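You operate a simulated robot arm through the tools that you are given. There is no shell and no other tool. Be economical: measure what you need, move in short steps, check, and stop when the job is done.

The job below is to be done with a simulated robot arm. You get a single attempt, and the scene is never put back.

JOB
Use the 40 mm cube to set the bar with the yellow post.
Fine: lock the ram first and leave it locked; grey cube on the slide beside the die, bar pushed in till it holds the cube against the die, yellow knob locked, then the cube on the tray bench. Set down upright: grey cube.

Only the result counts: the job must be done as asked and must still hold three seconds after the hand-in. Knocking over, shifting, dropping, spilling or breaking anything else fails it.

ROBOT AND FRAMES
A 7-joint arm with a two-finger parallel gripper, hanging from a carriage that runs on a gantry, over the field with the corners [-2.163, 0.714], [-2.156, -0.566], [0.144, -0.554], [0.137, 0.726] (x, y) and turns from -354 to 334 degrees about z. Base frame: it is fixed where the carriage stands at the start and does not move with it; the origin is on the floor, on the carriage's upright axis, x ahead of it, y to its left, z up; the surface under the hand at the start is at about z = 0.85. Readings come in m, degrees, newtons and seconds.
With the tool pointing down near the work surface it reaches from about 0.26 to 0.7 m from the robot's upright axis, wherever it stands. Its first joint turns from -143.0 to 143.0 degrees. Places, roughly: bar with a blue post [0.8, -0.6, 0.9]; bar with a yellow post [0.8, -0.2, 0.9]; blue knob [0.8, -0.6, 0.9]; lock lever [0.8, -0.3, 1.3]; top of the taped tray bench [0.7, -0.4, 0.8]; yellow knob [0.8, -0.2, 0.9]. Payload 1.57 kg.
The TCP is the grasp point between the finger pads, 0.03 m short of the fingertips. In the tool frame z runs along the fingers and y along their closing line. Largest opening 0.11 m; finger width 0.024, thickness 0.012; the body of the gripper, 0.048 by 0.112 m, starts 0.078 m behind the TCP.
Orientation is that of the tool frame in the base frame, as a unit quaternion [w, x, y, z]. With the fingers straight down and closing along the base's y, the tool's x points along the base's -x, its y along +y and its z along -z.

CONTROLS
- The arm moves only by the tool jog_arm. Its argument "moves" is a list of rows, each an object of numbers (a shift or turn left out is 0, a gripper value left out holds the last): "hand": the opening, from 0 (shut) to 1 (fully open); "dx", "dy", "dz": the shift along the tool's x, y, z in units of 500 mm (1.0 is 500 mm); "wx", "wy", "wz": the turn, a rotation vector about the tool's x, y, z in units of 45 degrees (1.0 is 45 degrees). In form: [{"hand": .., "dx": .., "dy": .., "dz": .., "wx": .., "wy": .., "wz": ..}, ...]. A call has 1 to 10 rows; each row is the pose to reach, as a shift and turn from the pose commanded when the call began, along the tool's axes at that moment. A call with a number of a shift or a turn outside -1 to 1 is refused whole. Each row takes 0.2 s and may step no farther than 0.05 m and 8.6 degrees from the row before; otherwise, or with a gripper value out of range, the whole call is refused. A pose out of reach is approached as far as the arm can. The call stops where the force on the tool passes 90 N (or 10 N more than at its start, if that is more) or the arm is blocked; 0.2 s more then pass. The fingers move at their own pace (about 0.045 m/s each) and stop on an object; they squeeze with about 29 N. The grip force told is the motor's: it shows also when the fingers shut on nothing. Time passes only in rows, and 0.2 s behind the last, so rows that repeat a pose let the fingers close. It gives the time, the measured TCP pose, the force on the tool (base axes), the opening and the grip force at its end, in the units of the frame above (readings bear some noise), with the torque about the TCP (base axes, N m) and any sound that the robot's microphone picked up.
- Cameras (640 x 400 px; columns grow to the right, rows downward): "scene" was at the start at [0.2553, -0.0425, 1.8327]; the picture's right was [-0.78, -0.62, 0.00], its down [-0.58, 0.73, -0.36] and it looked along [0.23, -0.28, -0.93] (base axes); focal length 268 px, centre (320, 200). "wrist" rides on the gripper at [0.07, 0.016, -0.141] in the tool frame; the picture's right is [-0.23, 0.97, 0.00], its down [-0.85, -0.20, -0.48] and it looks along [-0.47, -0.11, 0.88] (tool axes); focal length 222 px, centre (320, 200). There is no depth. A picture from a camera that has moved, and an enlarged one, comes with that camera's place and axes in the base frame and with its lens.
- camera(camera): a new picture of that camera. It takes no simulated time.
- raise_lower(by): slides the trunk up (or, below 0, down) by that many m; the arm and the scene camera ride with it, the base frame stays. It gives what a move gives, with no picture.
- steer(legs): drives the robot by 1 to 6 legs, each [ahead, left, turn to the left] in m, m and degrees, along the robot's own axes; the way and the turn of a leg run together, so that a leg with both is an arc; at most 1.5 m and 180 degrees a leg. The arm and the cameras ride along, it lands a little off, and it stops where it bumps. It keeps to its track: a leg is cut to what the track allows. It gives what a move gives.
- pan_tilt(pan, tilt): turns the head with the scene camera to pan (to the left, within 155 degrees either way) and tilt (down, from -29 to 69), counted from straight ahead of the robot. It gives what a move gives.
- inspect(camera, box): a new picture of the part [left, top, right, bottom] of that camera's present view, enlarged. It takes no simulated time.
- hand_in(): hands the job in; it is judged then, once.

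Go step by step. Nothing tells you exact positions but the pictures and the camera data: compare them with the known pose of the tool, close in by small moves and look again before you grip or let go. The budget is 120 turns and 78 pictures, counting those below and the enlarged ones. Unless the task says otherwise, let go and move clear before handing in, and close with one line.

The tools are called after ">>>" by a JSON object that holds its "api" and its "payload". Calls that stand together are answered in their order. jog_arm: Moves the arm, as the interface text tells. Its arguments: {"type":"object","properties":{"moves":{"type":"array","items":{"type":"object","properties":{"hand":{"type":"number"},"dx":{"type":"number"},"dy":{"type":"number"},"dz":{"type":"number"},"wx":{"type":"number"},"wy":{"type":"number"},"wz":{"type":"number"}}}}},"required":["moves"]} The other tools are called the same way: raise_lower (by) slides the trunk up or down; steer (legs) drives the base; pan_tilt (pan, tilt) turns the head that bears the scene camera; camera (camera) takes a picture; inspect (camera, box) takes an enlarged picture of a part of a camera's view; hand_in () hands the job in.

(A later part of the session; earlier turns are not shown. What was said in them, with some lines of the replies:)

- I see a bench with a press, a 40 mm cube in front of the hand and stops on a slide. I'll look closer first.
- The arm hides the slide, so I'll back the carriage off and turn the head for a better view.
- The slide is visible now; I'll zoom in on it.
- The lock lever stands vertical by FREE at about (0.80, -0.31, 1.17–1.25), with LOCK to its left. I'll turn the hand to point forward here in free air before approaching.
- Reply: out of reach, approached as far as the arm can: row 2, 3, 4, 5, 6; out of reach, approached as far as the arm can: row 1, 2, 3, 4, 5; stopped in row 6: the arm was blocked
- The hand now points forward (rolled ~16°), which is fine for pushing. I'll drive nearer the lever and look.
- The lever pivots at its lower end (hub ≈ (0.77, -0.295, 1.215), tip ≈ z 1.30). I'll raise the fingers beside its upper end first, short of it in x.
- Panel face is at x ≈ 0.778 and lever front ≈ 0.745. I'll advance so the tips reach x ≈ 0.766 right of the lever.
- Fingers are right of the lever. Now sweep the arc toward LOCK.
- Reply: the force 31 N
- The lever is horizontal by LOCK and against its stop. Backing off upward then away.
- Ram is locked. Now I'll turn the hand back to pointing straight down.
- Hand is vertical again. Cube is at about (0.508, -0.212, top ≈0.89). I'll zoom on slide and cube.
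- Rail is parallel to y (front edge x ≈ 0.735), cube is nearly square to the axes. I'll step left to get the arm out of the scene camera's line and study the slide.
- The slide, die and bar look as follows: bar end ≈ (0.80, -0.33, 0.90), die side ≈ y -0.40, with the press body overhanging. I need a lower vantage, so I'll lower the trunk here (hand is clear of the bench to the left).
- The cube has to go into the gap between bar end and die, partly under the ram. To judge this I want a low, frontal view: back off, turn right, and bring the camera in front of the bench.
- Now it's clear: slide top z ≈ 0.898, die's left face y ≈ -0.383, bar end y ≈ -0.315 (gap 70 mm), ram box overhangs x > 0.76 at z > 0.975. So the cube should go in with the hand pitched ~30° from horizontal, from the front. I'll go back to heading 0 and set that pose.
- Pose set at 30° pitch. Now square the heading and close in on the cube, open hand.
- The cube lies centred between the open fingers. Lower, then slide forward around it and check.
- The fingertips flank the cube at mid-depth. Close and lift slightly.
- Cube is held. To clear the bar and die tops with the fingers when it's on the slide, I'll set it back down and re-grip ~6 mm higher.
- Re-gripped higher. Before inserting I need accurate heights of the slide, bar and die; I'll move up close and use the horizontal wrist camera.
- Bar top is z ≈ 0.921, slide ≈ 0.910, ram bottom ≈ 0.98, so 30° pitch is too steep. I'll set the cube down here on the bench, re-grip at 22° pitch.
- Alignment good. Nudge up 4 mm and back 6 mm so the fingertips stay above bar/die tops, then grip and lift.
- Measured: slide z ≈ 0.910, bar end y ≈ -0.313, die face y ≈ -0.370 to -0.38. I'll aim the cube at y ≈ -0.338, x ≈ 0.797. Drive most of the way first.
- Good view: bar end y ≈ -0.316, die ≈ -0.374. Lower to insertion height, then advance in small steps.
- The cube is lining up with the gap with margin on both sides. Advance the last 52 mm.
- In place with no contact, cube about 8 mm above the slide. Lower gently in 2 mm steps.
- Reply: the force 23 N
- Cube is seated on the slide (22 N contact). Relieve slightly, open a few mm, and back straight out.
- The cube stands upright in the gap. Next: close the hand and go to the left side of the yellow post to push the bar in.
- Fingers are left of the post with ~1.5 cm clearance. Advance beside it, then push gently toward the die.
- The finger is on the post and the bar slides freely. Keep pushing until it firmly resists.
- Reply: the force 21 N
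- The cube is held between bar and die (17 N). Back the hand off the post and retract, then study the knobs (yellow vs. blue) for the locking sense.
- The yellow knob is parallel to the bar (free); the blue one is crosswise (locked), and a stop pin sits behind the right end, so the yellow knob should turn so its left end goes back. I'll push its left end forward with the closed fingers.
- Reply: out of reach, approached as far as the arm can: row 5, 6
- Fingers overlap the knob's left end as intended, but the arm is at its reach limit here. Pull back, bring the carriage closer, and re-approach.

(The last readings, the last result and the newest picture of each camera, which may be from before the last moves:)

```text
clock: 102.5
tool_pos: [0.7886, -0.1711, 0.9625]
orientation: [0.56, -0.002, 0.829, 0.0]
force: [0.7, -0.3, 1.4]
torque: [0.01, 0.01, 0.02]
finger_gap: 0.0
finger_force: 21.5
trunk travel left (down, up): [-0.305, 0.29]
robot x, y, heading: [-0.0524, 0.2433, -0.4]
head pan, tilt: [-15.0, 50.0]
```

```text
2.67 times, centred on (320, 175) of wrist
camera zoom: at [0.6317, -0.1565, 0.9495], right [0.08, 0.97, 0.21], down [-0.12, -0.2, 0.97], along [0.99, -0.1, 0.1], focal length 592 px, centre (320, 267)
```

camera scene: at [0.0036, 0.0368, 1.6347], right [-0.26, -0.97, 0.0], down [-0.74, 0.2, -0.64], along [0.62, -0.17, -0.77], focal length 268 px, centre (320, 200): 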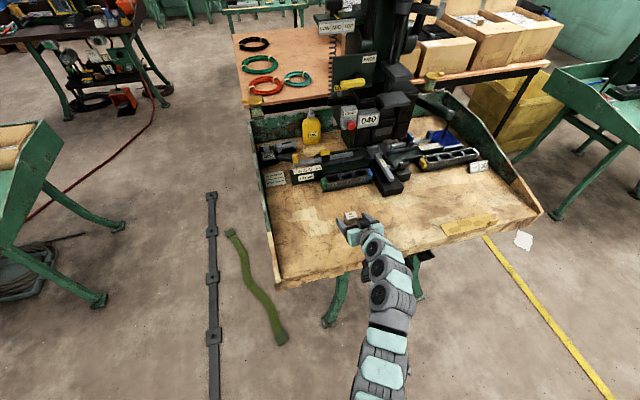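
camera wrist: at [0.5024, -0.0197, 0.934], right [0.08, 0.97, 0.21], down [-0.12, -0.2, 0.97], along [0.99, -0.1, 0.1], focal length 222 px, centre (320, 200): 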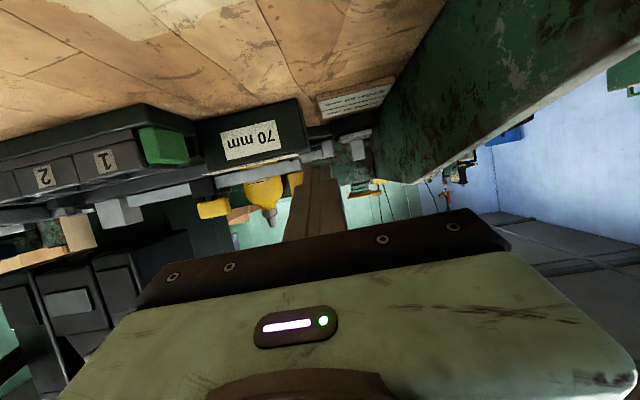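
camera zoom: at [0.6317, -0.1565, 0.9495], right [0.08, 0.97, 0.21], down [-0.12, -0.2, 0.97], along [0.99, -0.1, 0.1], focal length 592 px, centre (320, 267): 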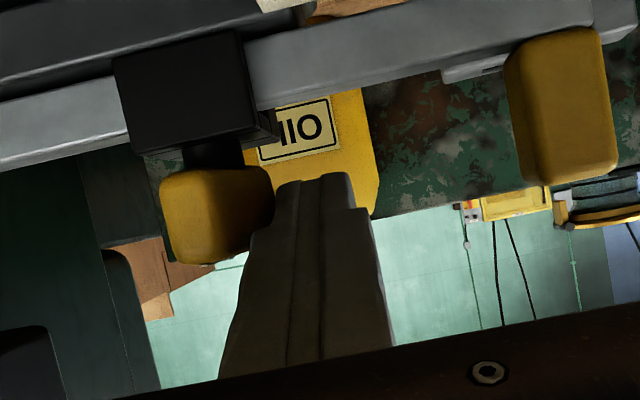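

The knob has swung round to about crosswise. Retract straight back and check from the scene camera.

>>> {"api": "jog_arm", "payload": {"moves": [{"dy": 0.006, "dx": 0.015, "dz": -0.037}, {"dy": 0.006, "dx": 0.045, "dz": -0.11}, {"dy": 0.006, "dx": 0.075, "dz": -0.19}, {"dy": 0.006, "dx": 0.075, "dz": -0.22}]}}

>>> {"api": "inspect", "payload": {"camera": "scene", "box": [320, 130, 420, 200]}}

```text
clock: 103.5
tool_pos: [0.672, -0.1688, 0.9677]
orientation: [0.56, -0.002, 0.829, 0.0]
force: [-0.3, -0.2, 0.2]
torque: [0.03, 0.01, -0.02]
finger_gap: 0.0001
finger_force: 21.3
trunk travel left (down, up): [-0.305, 0.29]
robot x, y, heading: [-0.0487, 0.2436, -0.2]
head pan, tilt: [-15.0, 50.0]
```

```text
5.71 times, centred on (370, 165) of scene
camera zoom: at [0.2429, 0.2239, 1.6346], right [-0.26, -0.97, 0.0], down [-0.74, 0.2, -0.64], along [0.62, -0.17, -0.77], focal length 1532 px, centre (34, 400)
```

zoom: 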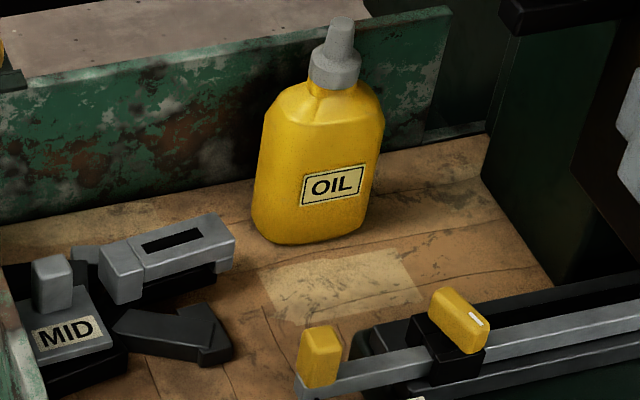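

The knob is nearly crosswise (~85–90°). To be sure it's home, I'll nudge its front end from the right with light force.

>>> {"api": "jog_arm", "payload": {"moves": [{"dy": -0.06}, {"dy": -0.12}, {"dy": -0.12, "dx": -0.025, "dz": 0.08}, {"dy": -0.12, "dx": -0.05, "dz": 0.154}, {"dy": -0.12, "dx": -0.05, "dz": 0.154}]}}

>>> {"api": "jog_arm", "payload": {"moves": [{"dy": 0.008}, {"dy": 0.016}, {"dy": 0.024}, {"dy": 0.024}]}}

>>> {"api": "inspect", "payload": {"camera": "wrist", "box": [200, 100, 440, 250]}}

```text
clock: 104.7
tool_pos: [0.7519, -0.2306, 0.9631]
orientation: [0.56, -0.003, 0.829, 0.001]
force: [1.5, 0.2, 0.1]
torque: [-0.02, 0.09, 0.03]
finger_gap: 0.0
finger_force: 21.4
trunk travel left (down, up): [-0.305, 0.29]
robot x, y, heading: [-0.0539, 0.2413, -0.0]
head pan, tilt: [-15.0, 50.0]
```

```text
clock: 105.7
tool_pos: [0.753, -0.2171, 0.9626]
orientation: [0.559, -0.002, 0.829, 0.0]
force: [-1.6, -2.6, 1.4]
torque: [0.01, -0.05, -0.05]
finger_gap: 0.0
finger_force: 21.3
trunk travel left (down, up): [-0.305, 0.29]
robot x, y, heading: [-0.0514, 0.2439, -0.2]
head pan, tilt: [-15.0, 50.0]
```

```text
2.67 times, centred on (320, 175) of wrist
camera zoom: at [0.5954, -0.2026, 0.9502], right [0.08, 0.97, 0.21], down [-0.12, -0.2, 0.97], along [0.99, -0.1, 0.1], focal length 592 px, centre (320, 267)
```

zoom: 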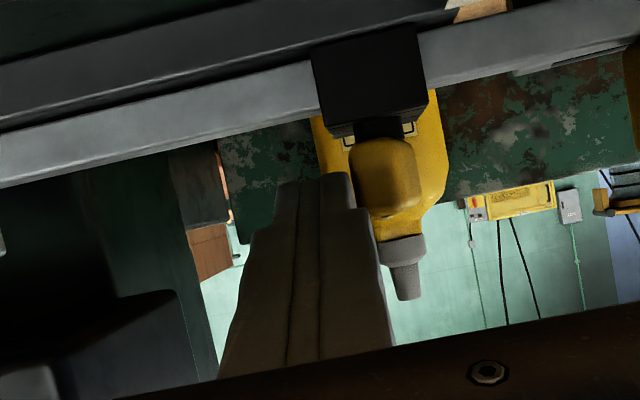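

>>> {"api": "jog_arm", "payload": {"moves": [{"dy": 0.004}, {"dy": 0.008}, {"dy": 0.008}]}}

>>> {"api": "jog_arm", "payload": {"moves": [{"dy": 0.003}, {"dy": 0.006}, {"dy": 0.006}]}}

```text
clock: 106.5
tool_pos: [0.7524, -0.213, 0.962]
orientation: [0.559, -0.003, 0.829, 0.0]
force: [-2.2, -4.8, -1.0]
torque: [-0.04, 0.07, -0.08]
finger_gap: 0.0002
finger_force: 22.0
trunk travel left (down, up): [-0.305, 0.29]
robot x, y, heading: [-0.0507, 0.2457, -0.2]
head pan, tilt: [-15.0, 50.0]
```

```text
clock: 107.3
tool_pos: [0.752, -0.2129, 0.9623]
orientation: [0.559, -0.002, 0.829, -0.001]
force: [5.4, -15.7, -11.3]
torque: [-0.16, 0.33, -0.55]
finger_gap: 0.0
finger_force: 21.1
trunk travel left (down, up): [-0.305, 0.29]
robot x, y, heading: [-0.0499, 0.2415, -0.3]
head pan, tilt: [-15.0, 50.0]
```

The knob is at a firm stop, crosswise = locked. Now back off, open, and line up with the cube.

>>> {"api": "jog_arm", "payload": {"moves": [{"dy": -0.02}, {"dy": -0.03, "dx": 0.02, "dz": -0.05}, {"dy": -0.03, "dx": 0.05, "dz": -0.125}, {"hand": 0.45, "dy": -0.03, "dx": 0.06, "dz": -0.18}, {"hand": 0.45, "dy": -0.03, "dx": 0.07, "dz": -0.19}, {"hand": 0.45, "dy": -0.03, "dx": 0.07, "dz": -0.19}, {"hand": 0.45, "dy": -0.03, "dx": 0.07, "dz": -0.19}]}}

>>> {"api": "steer", "payload": {"legs": [[0, -0.127, 0]]}}

>>> {"api": "inspect", "payload": {"camera": "wrist", "box": [160, 60, 480, 260]}}

```text
clock: 108.9
tool_pos: [0.6528, -0.2242, 0.9648]
orientation: [0.559, -0.002, 0.829, 0.0]
force: [0.0, -1.0, 0.2]
torque: [-0.02, -0.02, -0.01]
finger_gap: 0.0496
finger_force: 0.0
trunk travel left (down, up): [-0.305, 0.29]
robot x, y, heading: [-0.0484, 0.2445, -0.2]
head pan, tilt: [-15.0, 50.0]
```

```text
clock: 110.2
tool_pos: [0.651, -0.354, 0.9651]
orientation: [0.56, -0.002, 0.828, 0.0]
force: [0.1, 0.6, -0.9]
torque: [0.0, -0.01, 0.02]
finger_gap: 0.0492
finger_force: 0.0
trunk travel left (down, up): [-0.305, 0.29]
robot x, y, heading: [-0.0474, 0.1159, 0.1]
head pan, tilt: [-15.0, 50.0]
```

```text
2.00 times, centred on (320, 160) of wrist
camera zoom: at [0.4941, -0.3388, 0.9532], right [0.08, 0.97, 0.21], down [-0.12, -0.2, 0.97], along [0.99, -0.1, 0.1], focal length 444 px, centre (320, 280)
```

zoom: 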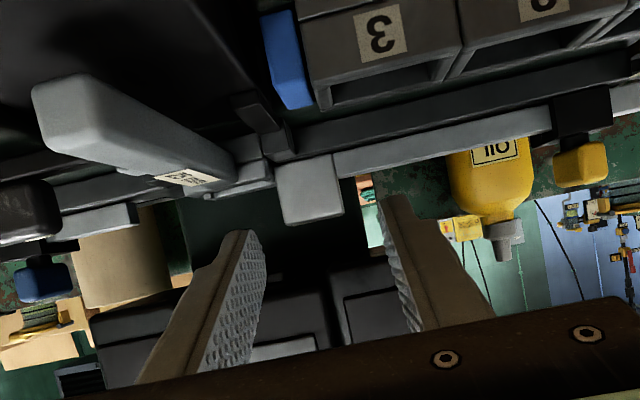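

The cube is at y ≈ -0.364, tight between bar and die. Align, slide the fingers in above bar and die, and check before gripping.

>>> {"api": "jog_arm", "payload": {"moves": [{"hand": 0.45, "dx": 0.014, "dy": -0.01, "dz": 0.0055}, {"dx": 0.0278, "dy": -0.02, "dz": 0.0111}, {"dx": 0.0278, "dy": -0.02, "dz": 0.0111}]}}

>>> {"api": "jog_arm", "payload": {"moves": [{"dx": -0.025, "dz": 0.0625}, {"dx": -0.05, "dz": 0.125}, {"dx": -0.066, "dz": 0.165}, {"dx": -0.08, "dz": 0.2}, {"dx": -0.0905, "dz": 0.2263}, {"dx": -0.0905, "dz": 0.2263}]}}

>>> {"api": "inspect", "payload": {"camera": "wrist", "box": [160, 60, 480, 260]}}

```text
clock: 111.0
tool_pos: [0.6516, -0.365, 0.9499]
orientation: [0.56, -0.002, 0.828, 0.001]
force: [0.4, 1.0, -0.8]
torque: [-0.01, -0.02, 0.0]
finger_gap: 0.0496
finger_force: 0.1
trunk travel left (down, up): [-0.305, 0.29]
robot x, y, heading: [-0.0483, 0.1115, -0.0]
head pan, tilt: [-15.0, 50.0]
```

```text
clock: 112.4
tool_pos: [0.7403, -0.3608, 0.9449]
orientation: [0.56, -0.002, 0.828, 0.0]
force: [0.3, 0.3, 0.3]
torque: [0.0, 0.0, -0.02]
finger_gap: 0.0494
finger_force: 0.1
out of reach, approached as far as the arm can: row 4, 5, 6
trunk travel left (down, up): [-0.305, 0.29]
robot x, y, heading: [-0.0491, 0.1167, -0.1]
head pan, tilt: [-15.0, 50.0]
```

```text
2.00 times, centred on (320, 160) of wrist
camera zoom: at [0.5825, -0.3463, 0.9342], right [0.08, 0.97, 0.21], down [-0.12, -0.2, 0.97], along [0.99, -0.1, 0.1], focal length 444 px, centre (320, 280)
```

zoom: 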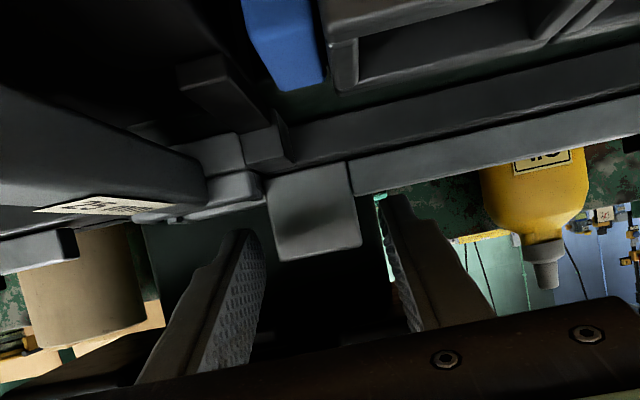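

Arm ran out of reach since the carriage stands too far left. Retract, shift the hand left in the arm frame and the carriage right.

>>> {"api": "jog_arm", "payload": {"moves": [{"dx": 0.02, "dz": -0.09}, {"dx": 0.04, "dz": -0.178}, {"dx": 0.045, "dz": -0.23}, {"dx": 0.045, "dz": -0.23, "dy": 0.09}, {"dx": 0.045, "dz": -0.23, "dy": 0.18}, {"dx": 0.045, "dz": -0.23, "dy": 0.27}, {"dx": 0.045, "dz": -0.23, "dy": 0.36}, {"dx": 0.045, "dz": -0.23, "dy": 0.4}, {"dx": 0.045, "dz": -0.23, "dy": 0.4}]}}

>>> {"api": "steer", "payload": {"legs": [[0, -0.2, 0]]}}

```text
clock: 114.4
tool_pos: [0.6236, -0.1598, 0.9704]
orientation: [0.56, -0.002, 0.829, 0.0]
force: [-0.6, 0.7, 0.0]
torque: [0.0, 0.02, -0.01]
finger_gap: 0.0497
finger_force: 0.0
trunk travel left (down, up): [-0.305, 0.29]
robot x, y, heading: [-0.0506, 0.1149, -0.4]
head pan, tilt: [-15.0, 50.0]
```

```text
clock: 116.0
tool_pos: [0.6212, -0.3566, 0.9709]
orientation: [0.56, -0.001, 0.828, 0.0]
force: [0.5, -0.5, 0.8]
torque: [-0.03, 0.01, 0.01]
finger_gap: 0.0492
finger_force: 0.1
trunk travel left (down, up): [-0.305, 0.29]
robot x, y, heading: [-0.0532, -0.0776, -0.5]
head pan, tilt: [-15.0, 50.0]
```

>>> {"api": "jog_arm", "payload": {"moves": [{"hand": 0.45, "dx": 0.0074, "dy": -0.015, "dz": 0.089}, {"dx": -0.02, "dy": -0.015, "dz": 0.16}, {"dx": -0.046, "dy": -0.015, "dz": 0.22}, {"dx": -0.062, "dy": -0.015, "dz": 0.265}, {"dx": -0.0757, "dy": -0.015, "dz": 0.297}, {"dx": -0.0757, "dy": -0.015, "dz": 0.297}]}}

>>> {"api": "inspect", "payload": {"camera": "wrist", "box": [160, 60, 480, 260]}}

```text
clock: 117.4
tool_pos: [0.7737, -0.3621, 0.9494]
orientation: [0.56, 0.0, 0.828, -0.001]
force: [0.4, 0.4, 0.1]
torque: [-0.03, -0.02, -0.02]
finger_gap: 0.0494
finger_force: 0.0
trunk travel left (down, up): [-0.305, 0.29]
robot x, y, heading: [-0.0539, -0.0768, -0.5]
head pan, tilt: [-15.0, 50.0]
```

```text
2.00 times, centred on (320, 160) of wrist
camera zoom: at [0.6168, -0.347, 0.9376], right [0.08, 0.97, 0.21], down [-0.12, -0.2, 0.97], along [0.99, -0.11, 0.1], focal length 444 px, centre (320, 280)
```

zoom: 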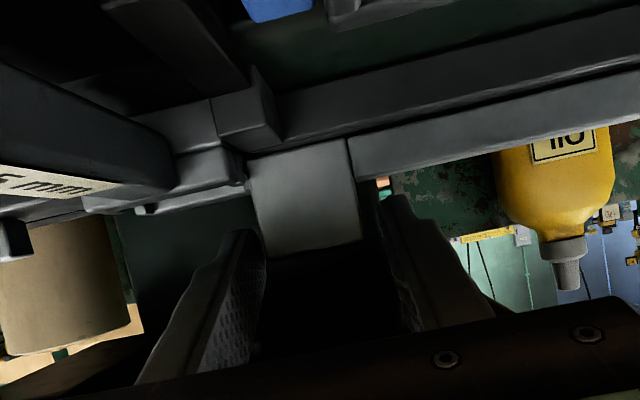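

Fingers flank the cube. Centre by 2 mm, grip, lift ~4 mm and draw it out toward me.

>>> {"api": "jog_arm", "payload": {"moves": [{"hand": 0.45, "dy": -0.003}, {"hand": 0.2, "dy": -0.003}, {"hand": 0.2, "dy": -0.003}, {"hand": 0.2, "dy": -0.003}, {"hand": 0.2, "dy": -0.003}]}}

>>> {"api": "jog_arm", "payload": {"moves": [{"hand": 0.2, "dx": -0.004, "dz": -0.0015}, {"dx": -0.0084, "dz": -0.0034}, {"dx": -0.0084, "dz": -0.0034}]}}

```text
clock: 118.6
tool_pos: [0.7742, -0.3642, 0.9503]
orientation: [0.56, -0.001, 0.829, -0.001]
force: [1.0, -0.6, 0.6]
torque: [-0.02, 0.01, 0.01]
finger_gap: 0.0394
finger_force: 28.8
trunk travel left (down, up): [-0.305, 0.29]
robot x, y, heading: [-0.0523, -0.0781, -0.2]
head pan, tilt: [-15.0, 50.0]
```

```text
clock: 119.4
tool_pos: [0.7722, -0.3648, 0.9544]
orientation: [0.56, 0.0, 0.829, -0.001]
force: [0.1, -0.5, -1.2]
torque: [-0.03, 0.06, -0.06]
finger_gap: 0.0393
finger_force: 29.0
trunk travel left (down, up): [-0.305, 0.29]
robot x, y, heading: [-0.0502, -0.0772, -0.3]
head pan, tilt: [-15.0, 50.0]
```

>>> {"api": "jog_arm", "payload": {"moves": [{"hand": 0.2, "dx": 0.006, "dz": -0.028}, {"dx": 0.013, "dz": -0.06}, {"dx": 0.02, "dz": -0.09}, {"dx": 0.026, "dz": -0.119}, {"dx": 0.026, "dz": -0.17}, {"dx": 0.02, "dz": -0.23}, {"dx": 0.0, "dz": -0.28}, {"dx": -0.03, "dz": -0.32}, {"dx": -0.03, "dz": -0.32}]}}

>>> {"api": "inspect", "payload": {"camera": "wrist", "box": [160, 60, 480, 260]}}

```text
clock: 121.4
tool_pos: [0.6297, -0.3638, 1.0291]
orientation: [0.56, -0.001, 0.828, 0.0]
force: [0.8, 0.6, -0.5]
torque: [-0.02, 0.05, -0.01]
finger_gap: 0.0393
finger_force: 28.7
trunk travel left (down, up): [-0.305, 0.29]
robot x, y, heading: [-0.0539, -0.0797, -0.4]
head pan, tilt: [-15.0, 50.0]
```

```text
2.00 times, centred on (320, 160) of wrist
camera zoom: at [0.4722, -0.3487, 1.0166], right [0.08, 0.97, 0.21], down [-0.12, -0.2, 0.97], along [0.99, -0.11, 0.1], focal length 444 px, centre (320, 280)
```

zoom: 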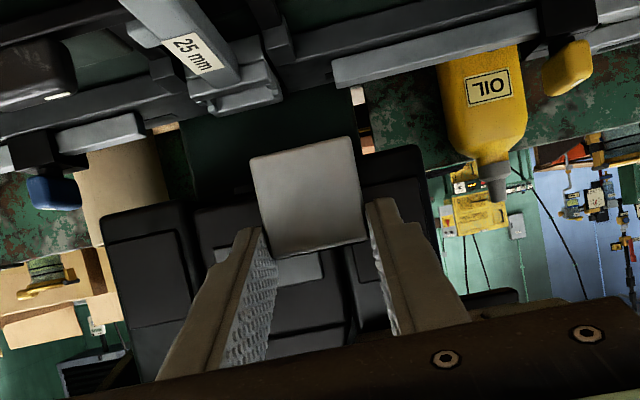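

Cube is out and the setting is undisturbed. Take it back over the free bench area and lower it.

>>> {"api": "steer", "payload": {"legs": [[-0.11, 0.07, 0]]}}

>>> {"api": "raise_lower", "payload": {"by": -0.12}}

>>> {"api": "jog_arm", "payload": {"moves": [{"hand": 0.2, "dx": 0.006, "dz": 0.0024}, {"dx": 0.012, "dz": 0.0048}, {"dx": 0.018, "dz": 0.0072}, {"dx": 0.018, "dz": 0.0072}]}}

```text
clock: 122.7
tool_pos: [0.5177, -0.2954, 1.029]
orientation: [0.56, 0.0, 0.828, -0.002]
force: [0.9, -0.4, -1.2]
torque: [0.02, 0.02, -0.04]
finger_gap: 0.0393
finger_force: 28.6
trunk travel left (down, up): [-0.305, 0.29]
robot x, y, heading: [-0.1672, -0.0137, -0.3]
head pan, tilt: [-15.0, 50.0]
```

```text
clock: 124.2
tool_pos: [0.5188, -0.2944, 0.9102]
orientation: [0.56, 0.0, 0.828, -0.001]
force: [-0.4, 0.4, -1.4]
torque: [0.01, 0.07, 0.0]
finger_gap: 0.0393
finger_force: 29.1
trunk travel left (down, up): [-0.185, 0.41]
robot x, y, heading: [-0.1618, -0.0047, -0.6]
head pan, tilt: [-15.0, 50.0]
```

```text
clock: 125.2
tool_pos: [0.5186, -0.2954, 0.8997]
orientation: [0.56, 0.0, 0.828, -0.001]
force: [-1.1, -0.5, -0.8]
torque: [-0.03, 0.07, 0.0]
finger_gap: 0.0391
finger_force: 29.0
trunk travel left (down, up): [-0.185, 0.41]
robot x, y, heading: [-0.1635, -0.0082, -0.3]
head pan, tilt: [-15.0, 50.0]
```

>>> {"api": "jog_arm", "payload": {"moves": [{"dx": 0.0037, "dz": 0.0015}, {"dx": 0.0074, "dz": 0.003}, {"dx": 0.0074, "dz": 0.003}]}}

>>> {"api": "jog_arm", "payload": {"moves": [{"dx": 0.0019, "dz": 0.0007}, {"dx": 0.0037, "dz": 0.0015}, {"dx": 0.0037, "dz": 0.0015}]}}

```text
clock: 126.0
tool_pos: [0.5199, -0.295, 0.8965]
orientation: [0.56, -0.001, 0.829, -0.001]
force: [-0.2, -0.4, -1.9]
torque: [-0.02, 0.03, 0.01]
finger_gap: 0.0393
finger_force: 29.3
trunk travel left (down, up): [-0.185, 0.41]
robot x, y, heading: [-0.1652, -0.0097, -0.7]
head pan, tilt: [-15.0, 50.0]
```

```text
clock: 126.8
tool_pos: [0.5193, -0.2943, 0.8961]
orientation: [0.561, -0.001, 0.828, -0.001]
force: [-3.4, 1.5, 10.0]
torque: [0.17, 0.06, 0.05]
finger_gap: 0.0389
finger_force: 29.4
trunk travel left (down, up): [-0.185, 0.41]
robot x, y, heading: [-0.1626, -0.0107, -0.4]
head pan, tilt: [-15.0, 50.0]
```

The cube touches the bench (10 N). Release, back away, and look.

>>> {"api": "jog_arm", "payload": {"moves": [{"hand": 0.2, "dx": -0.001}, {"hand": 0.5, "dx": -0.001}, {"hand": 0.5, "dx": -0.001}, {"hand": 0.5, "dx": -0.001}, {"hand": 0.5, "dx": -0.001, "dz": -0.02}, {"hand": 0.5, "dx": 0.01, "dz": -0.08}, {"hand": 0.5, "dx": 0.0, "dz": -0.16}, {"hand": 0.5, "dx": -0.03, "dz": -0.22}]}}

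>>> {"api": "steer", "payload": {"legs": [[-0.12, 0, 0]]}}

>>> {"api": "camera", "payload": {"camera": "scene"}}

>>> {"api": "inspect", "payload": {"camera": "scene", "box": [300, 110, 460, 210]}}

```text
clock: 128.6
tool_pos: [0.4237, -0.2941, 0.9489]
orientation: [0.56, 0.0, 0.829, -0.001]
force: [0.2, -0.4, 0.0]
torque: [-0.01, -0.01, 0.04]
finger_gap: 0.0552
finger_force: 0.0
trunk travel left (down, up): [-0.185, 0.41]
robot x, y, heading: [-0.161, -0.0116, -0.6]
head pan, tilt: [-15.0, 50.0]
```

```text
clock: 129.8
tool_pos: [0.3037, -0.2934, 0.9502]
orientation: [0.559, -0.001, 0.829, -0.001]
force: [-0.8, -0.4, -0.4]
torque: [0.01, 0.0, -0.03]
finger_gap: 0.0549
finger_force: 0.2
trunk travel left (down, up): [-0.185, 0.41]
robot x, y, heading: [-0.285, -0.0096, -0.5]
head pan, tilt: [-15.0, 50.0]
```

```text
4 pictures are left
camera scene: at [0.0109, -0.0287, 1.5146], right [-0.27, -0.96, 0.0], down [-0.74, 0.2, -0.64], along [0.62, -0.17, -0.77], focal length 268 px, centre (320, 200)
```

scene: 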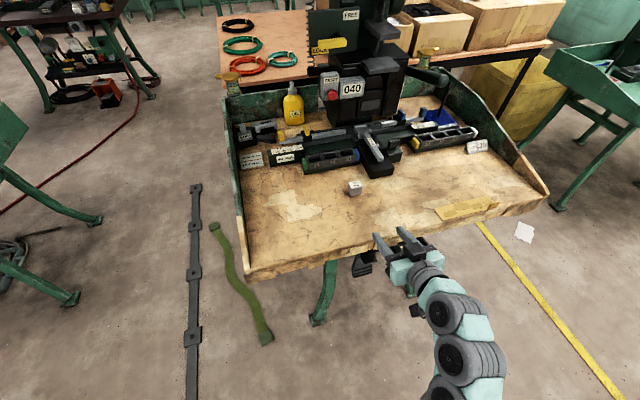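

```text
4.00 times, centred on (380, 160) of scene
camera zoom: at [0.0109, -0.0287, 1.5146], right [-0.27, -0.96, 0.0], down [-0.74, 0.2, -0.64], along [0.62, -0.17, -0.77], focal length 1072 px, centre (80, 360)
```

zoom: 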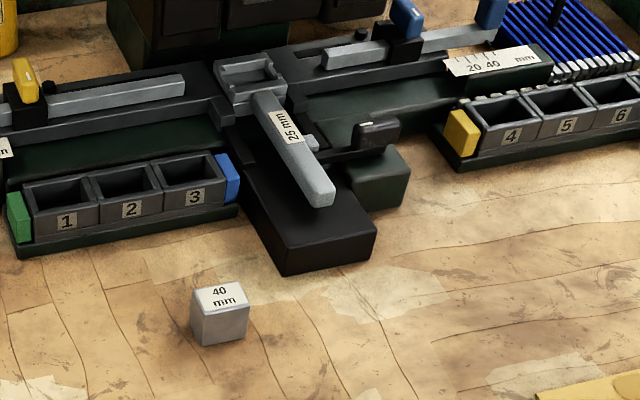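

Cube stands upright on the bench; yellow knob crosswise like the blue one. A last check of the ruler and lock lever.

>>> {"api": "inspect", "payload": {"camera": "scene", "box": [260, 110, 350, 166]}}

>>> {"api": "inspect", "payload": {"camera": "scene", "box": [280, 0, 440, 110]}}

```text
7.11 times, centred on (305, 138) of scene
camera zoom: at [0.0109, -0.0287, 1.5146], right [-0.27, -0.96, 0.0], down [-0.74, 0.2, -0.64], along [0.62, -0.17, -0.77], focal length 1906 px, centre (427, 641)
```

zoom: 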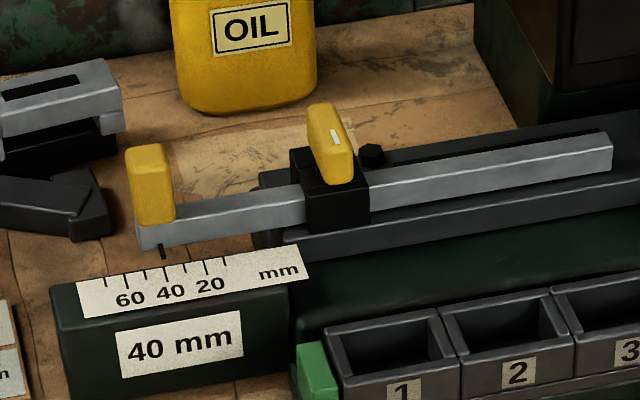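

```text
3.64 times, centred on (360, 55) of scene
camera zoom: at [0.0109, -0.0287, 1.5146], right [-0.27, -0.96, 0.0], down [-0.74, 0.2, -0.64], along [0.62, -0.17, -0.77], focal length 975 px, centre (174, 727)
```

zoom: 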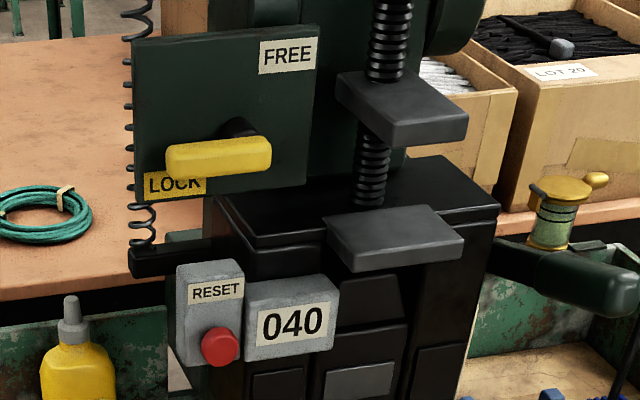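

The readout shows 40 mm, the yellow knob is crosswise at its stop, the ram lever is on LOCK, and the cube stands upright on the bench. Handing in.

>>> {"api": "hand_in", "payload": {}}

```text
The job is handed in.
```

The job is done and handed in: ram locked and left locked, bar with the yellow post set to 40 mm and its knob locked, and the grey cube standing upright on the tray bench.
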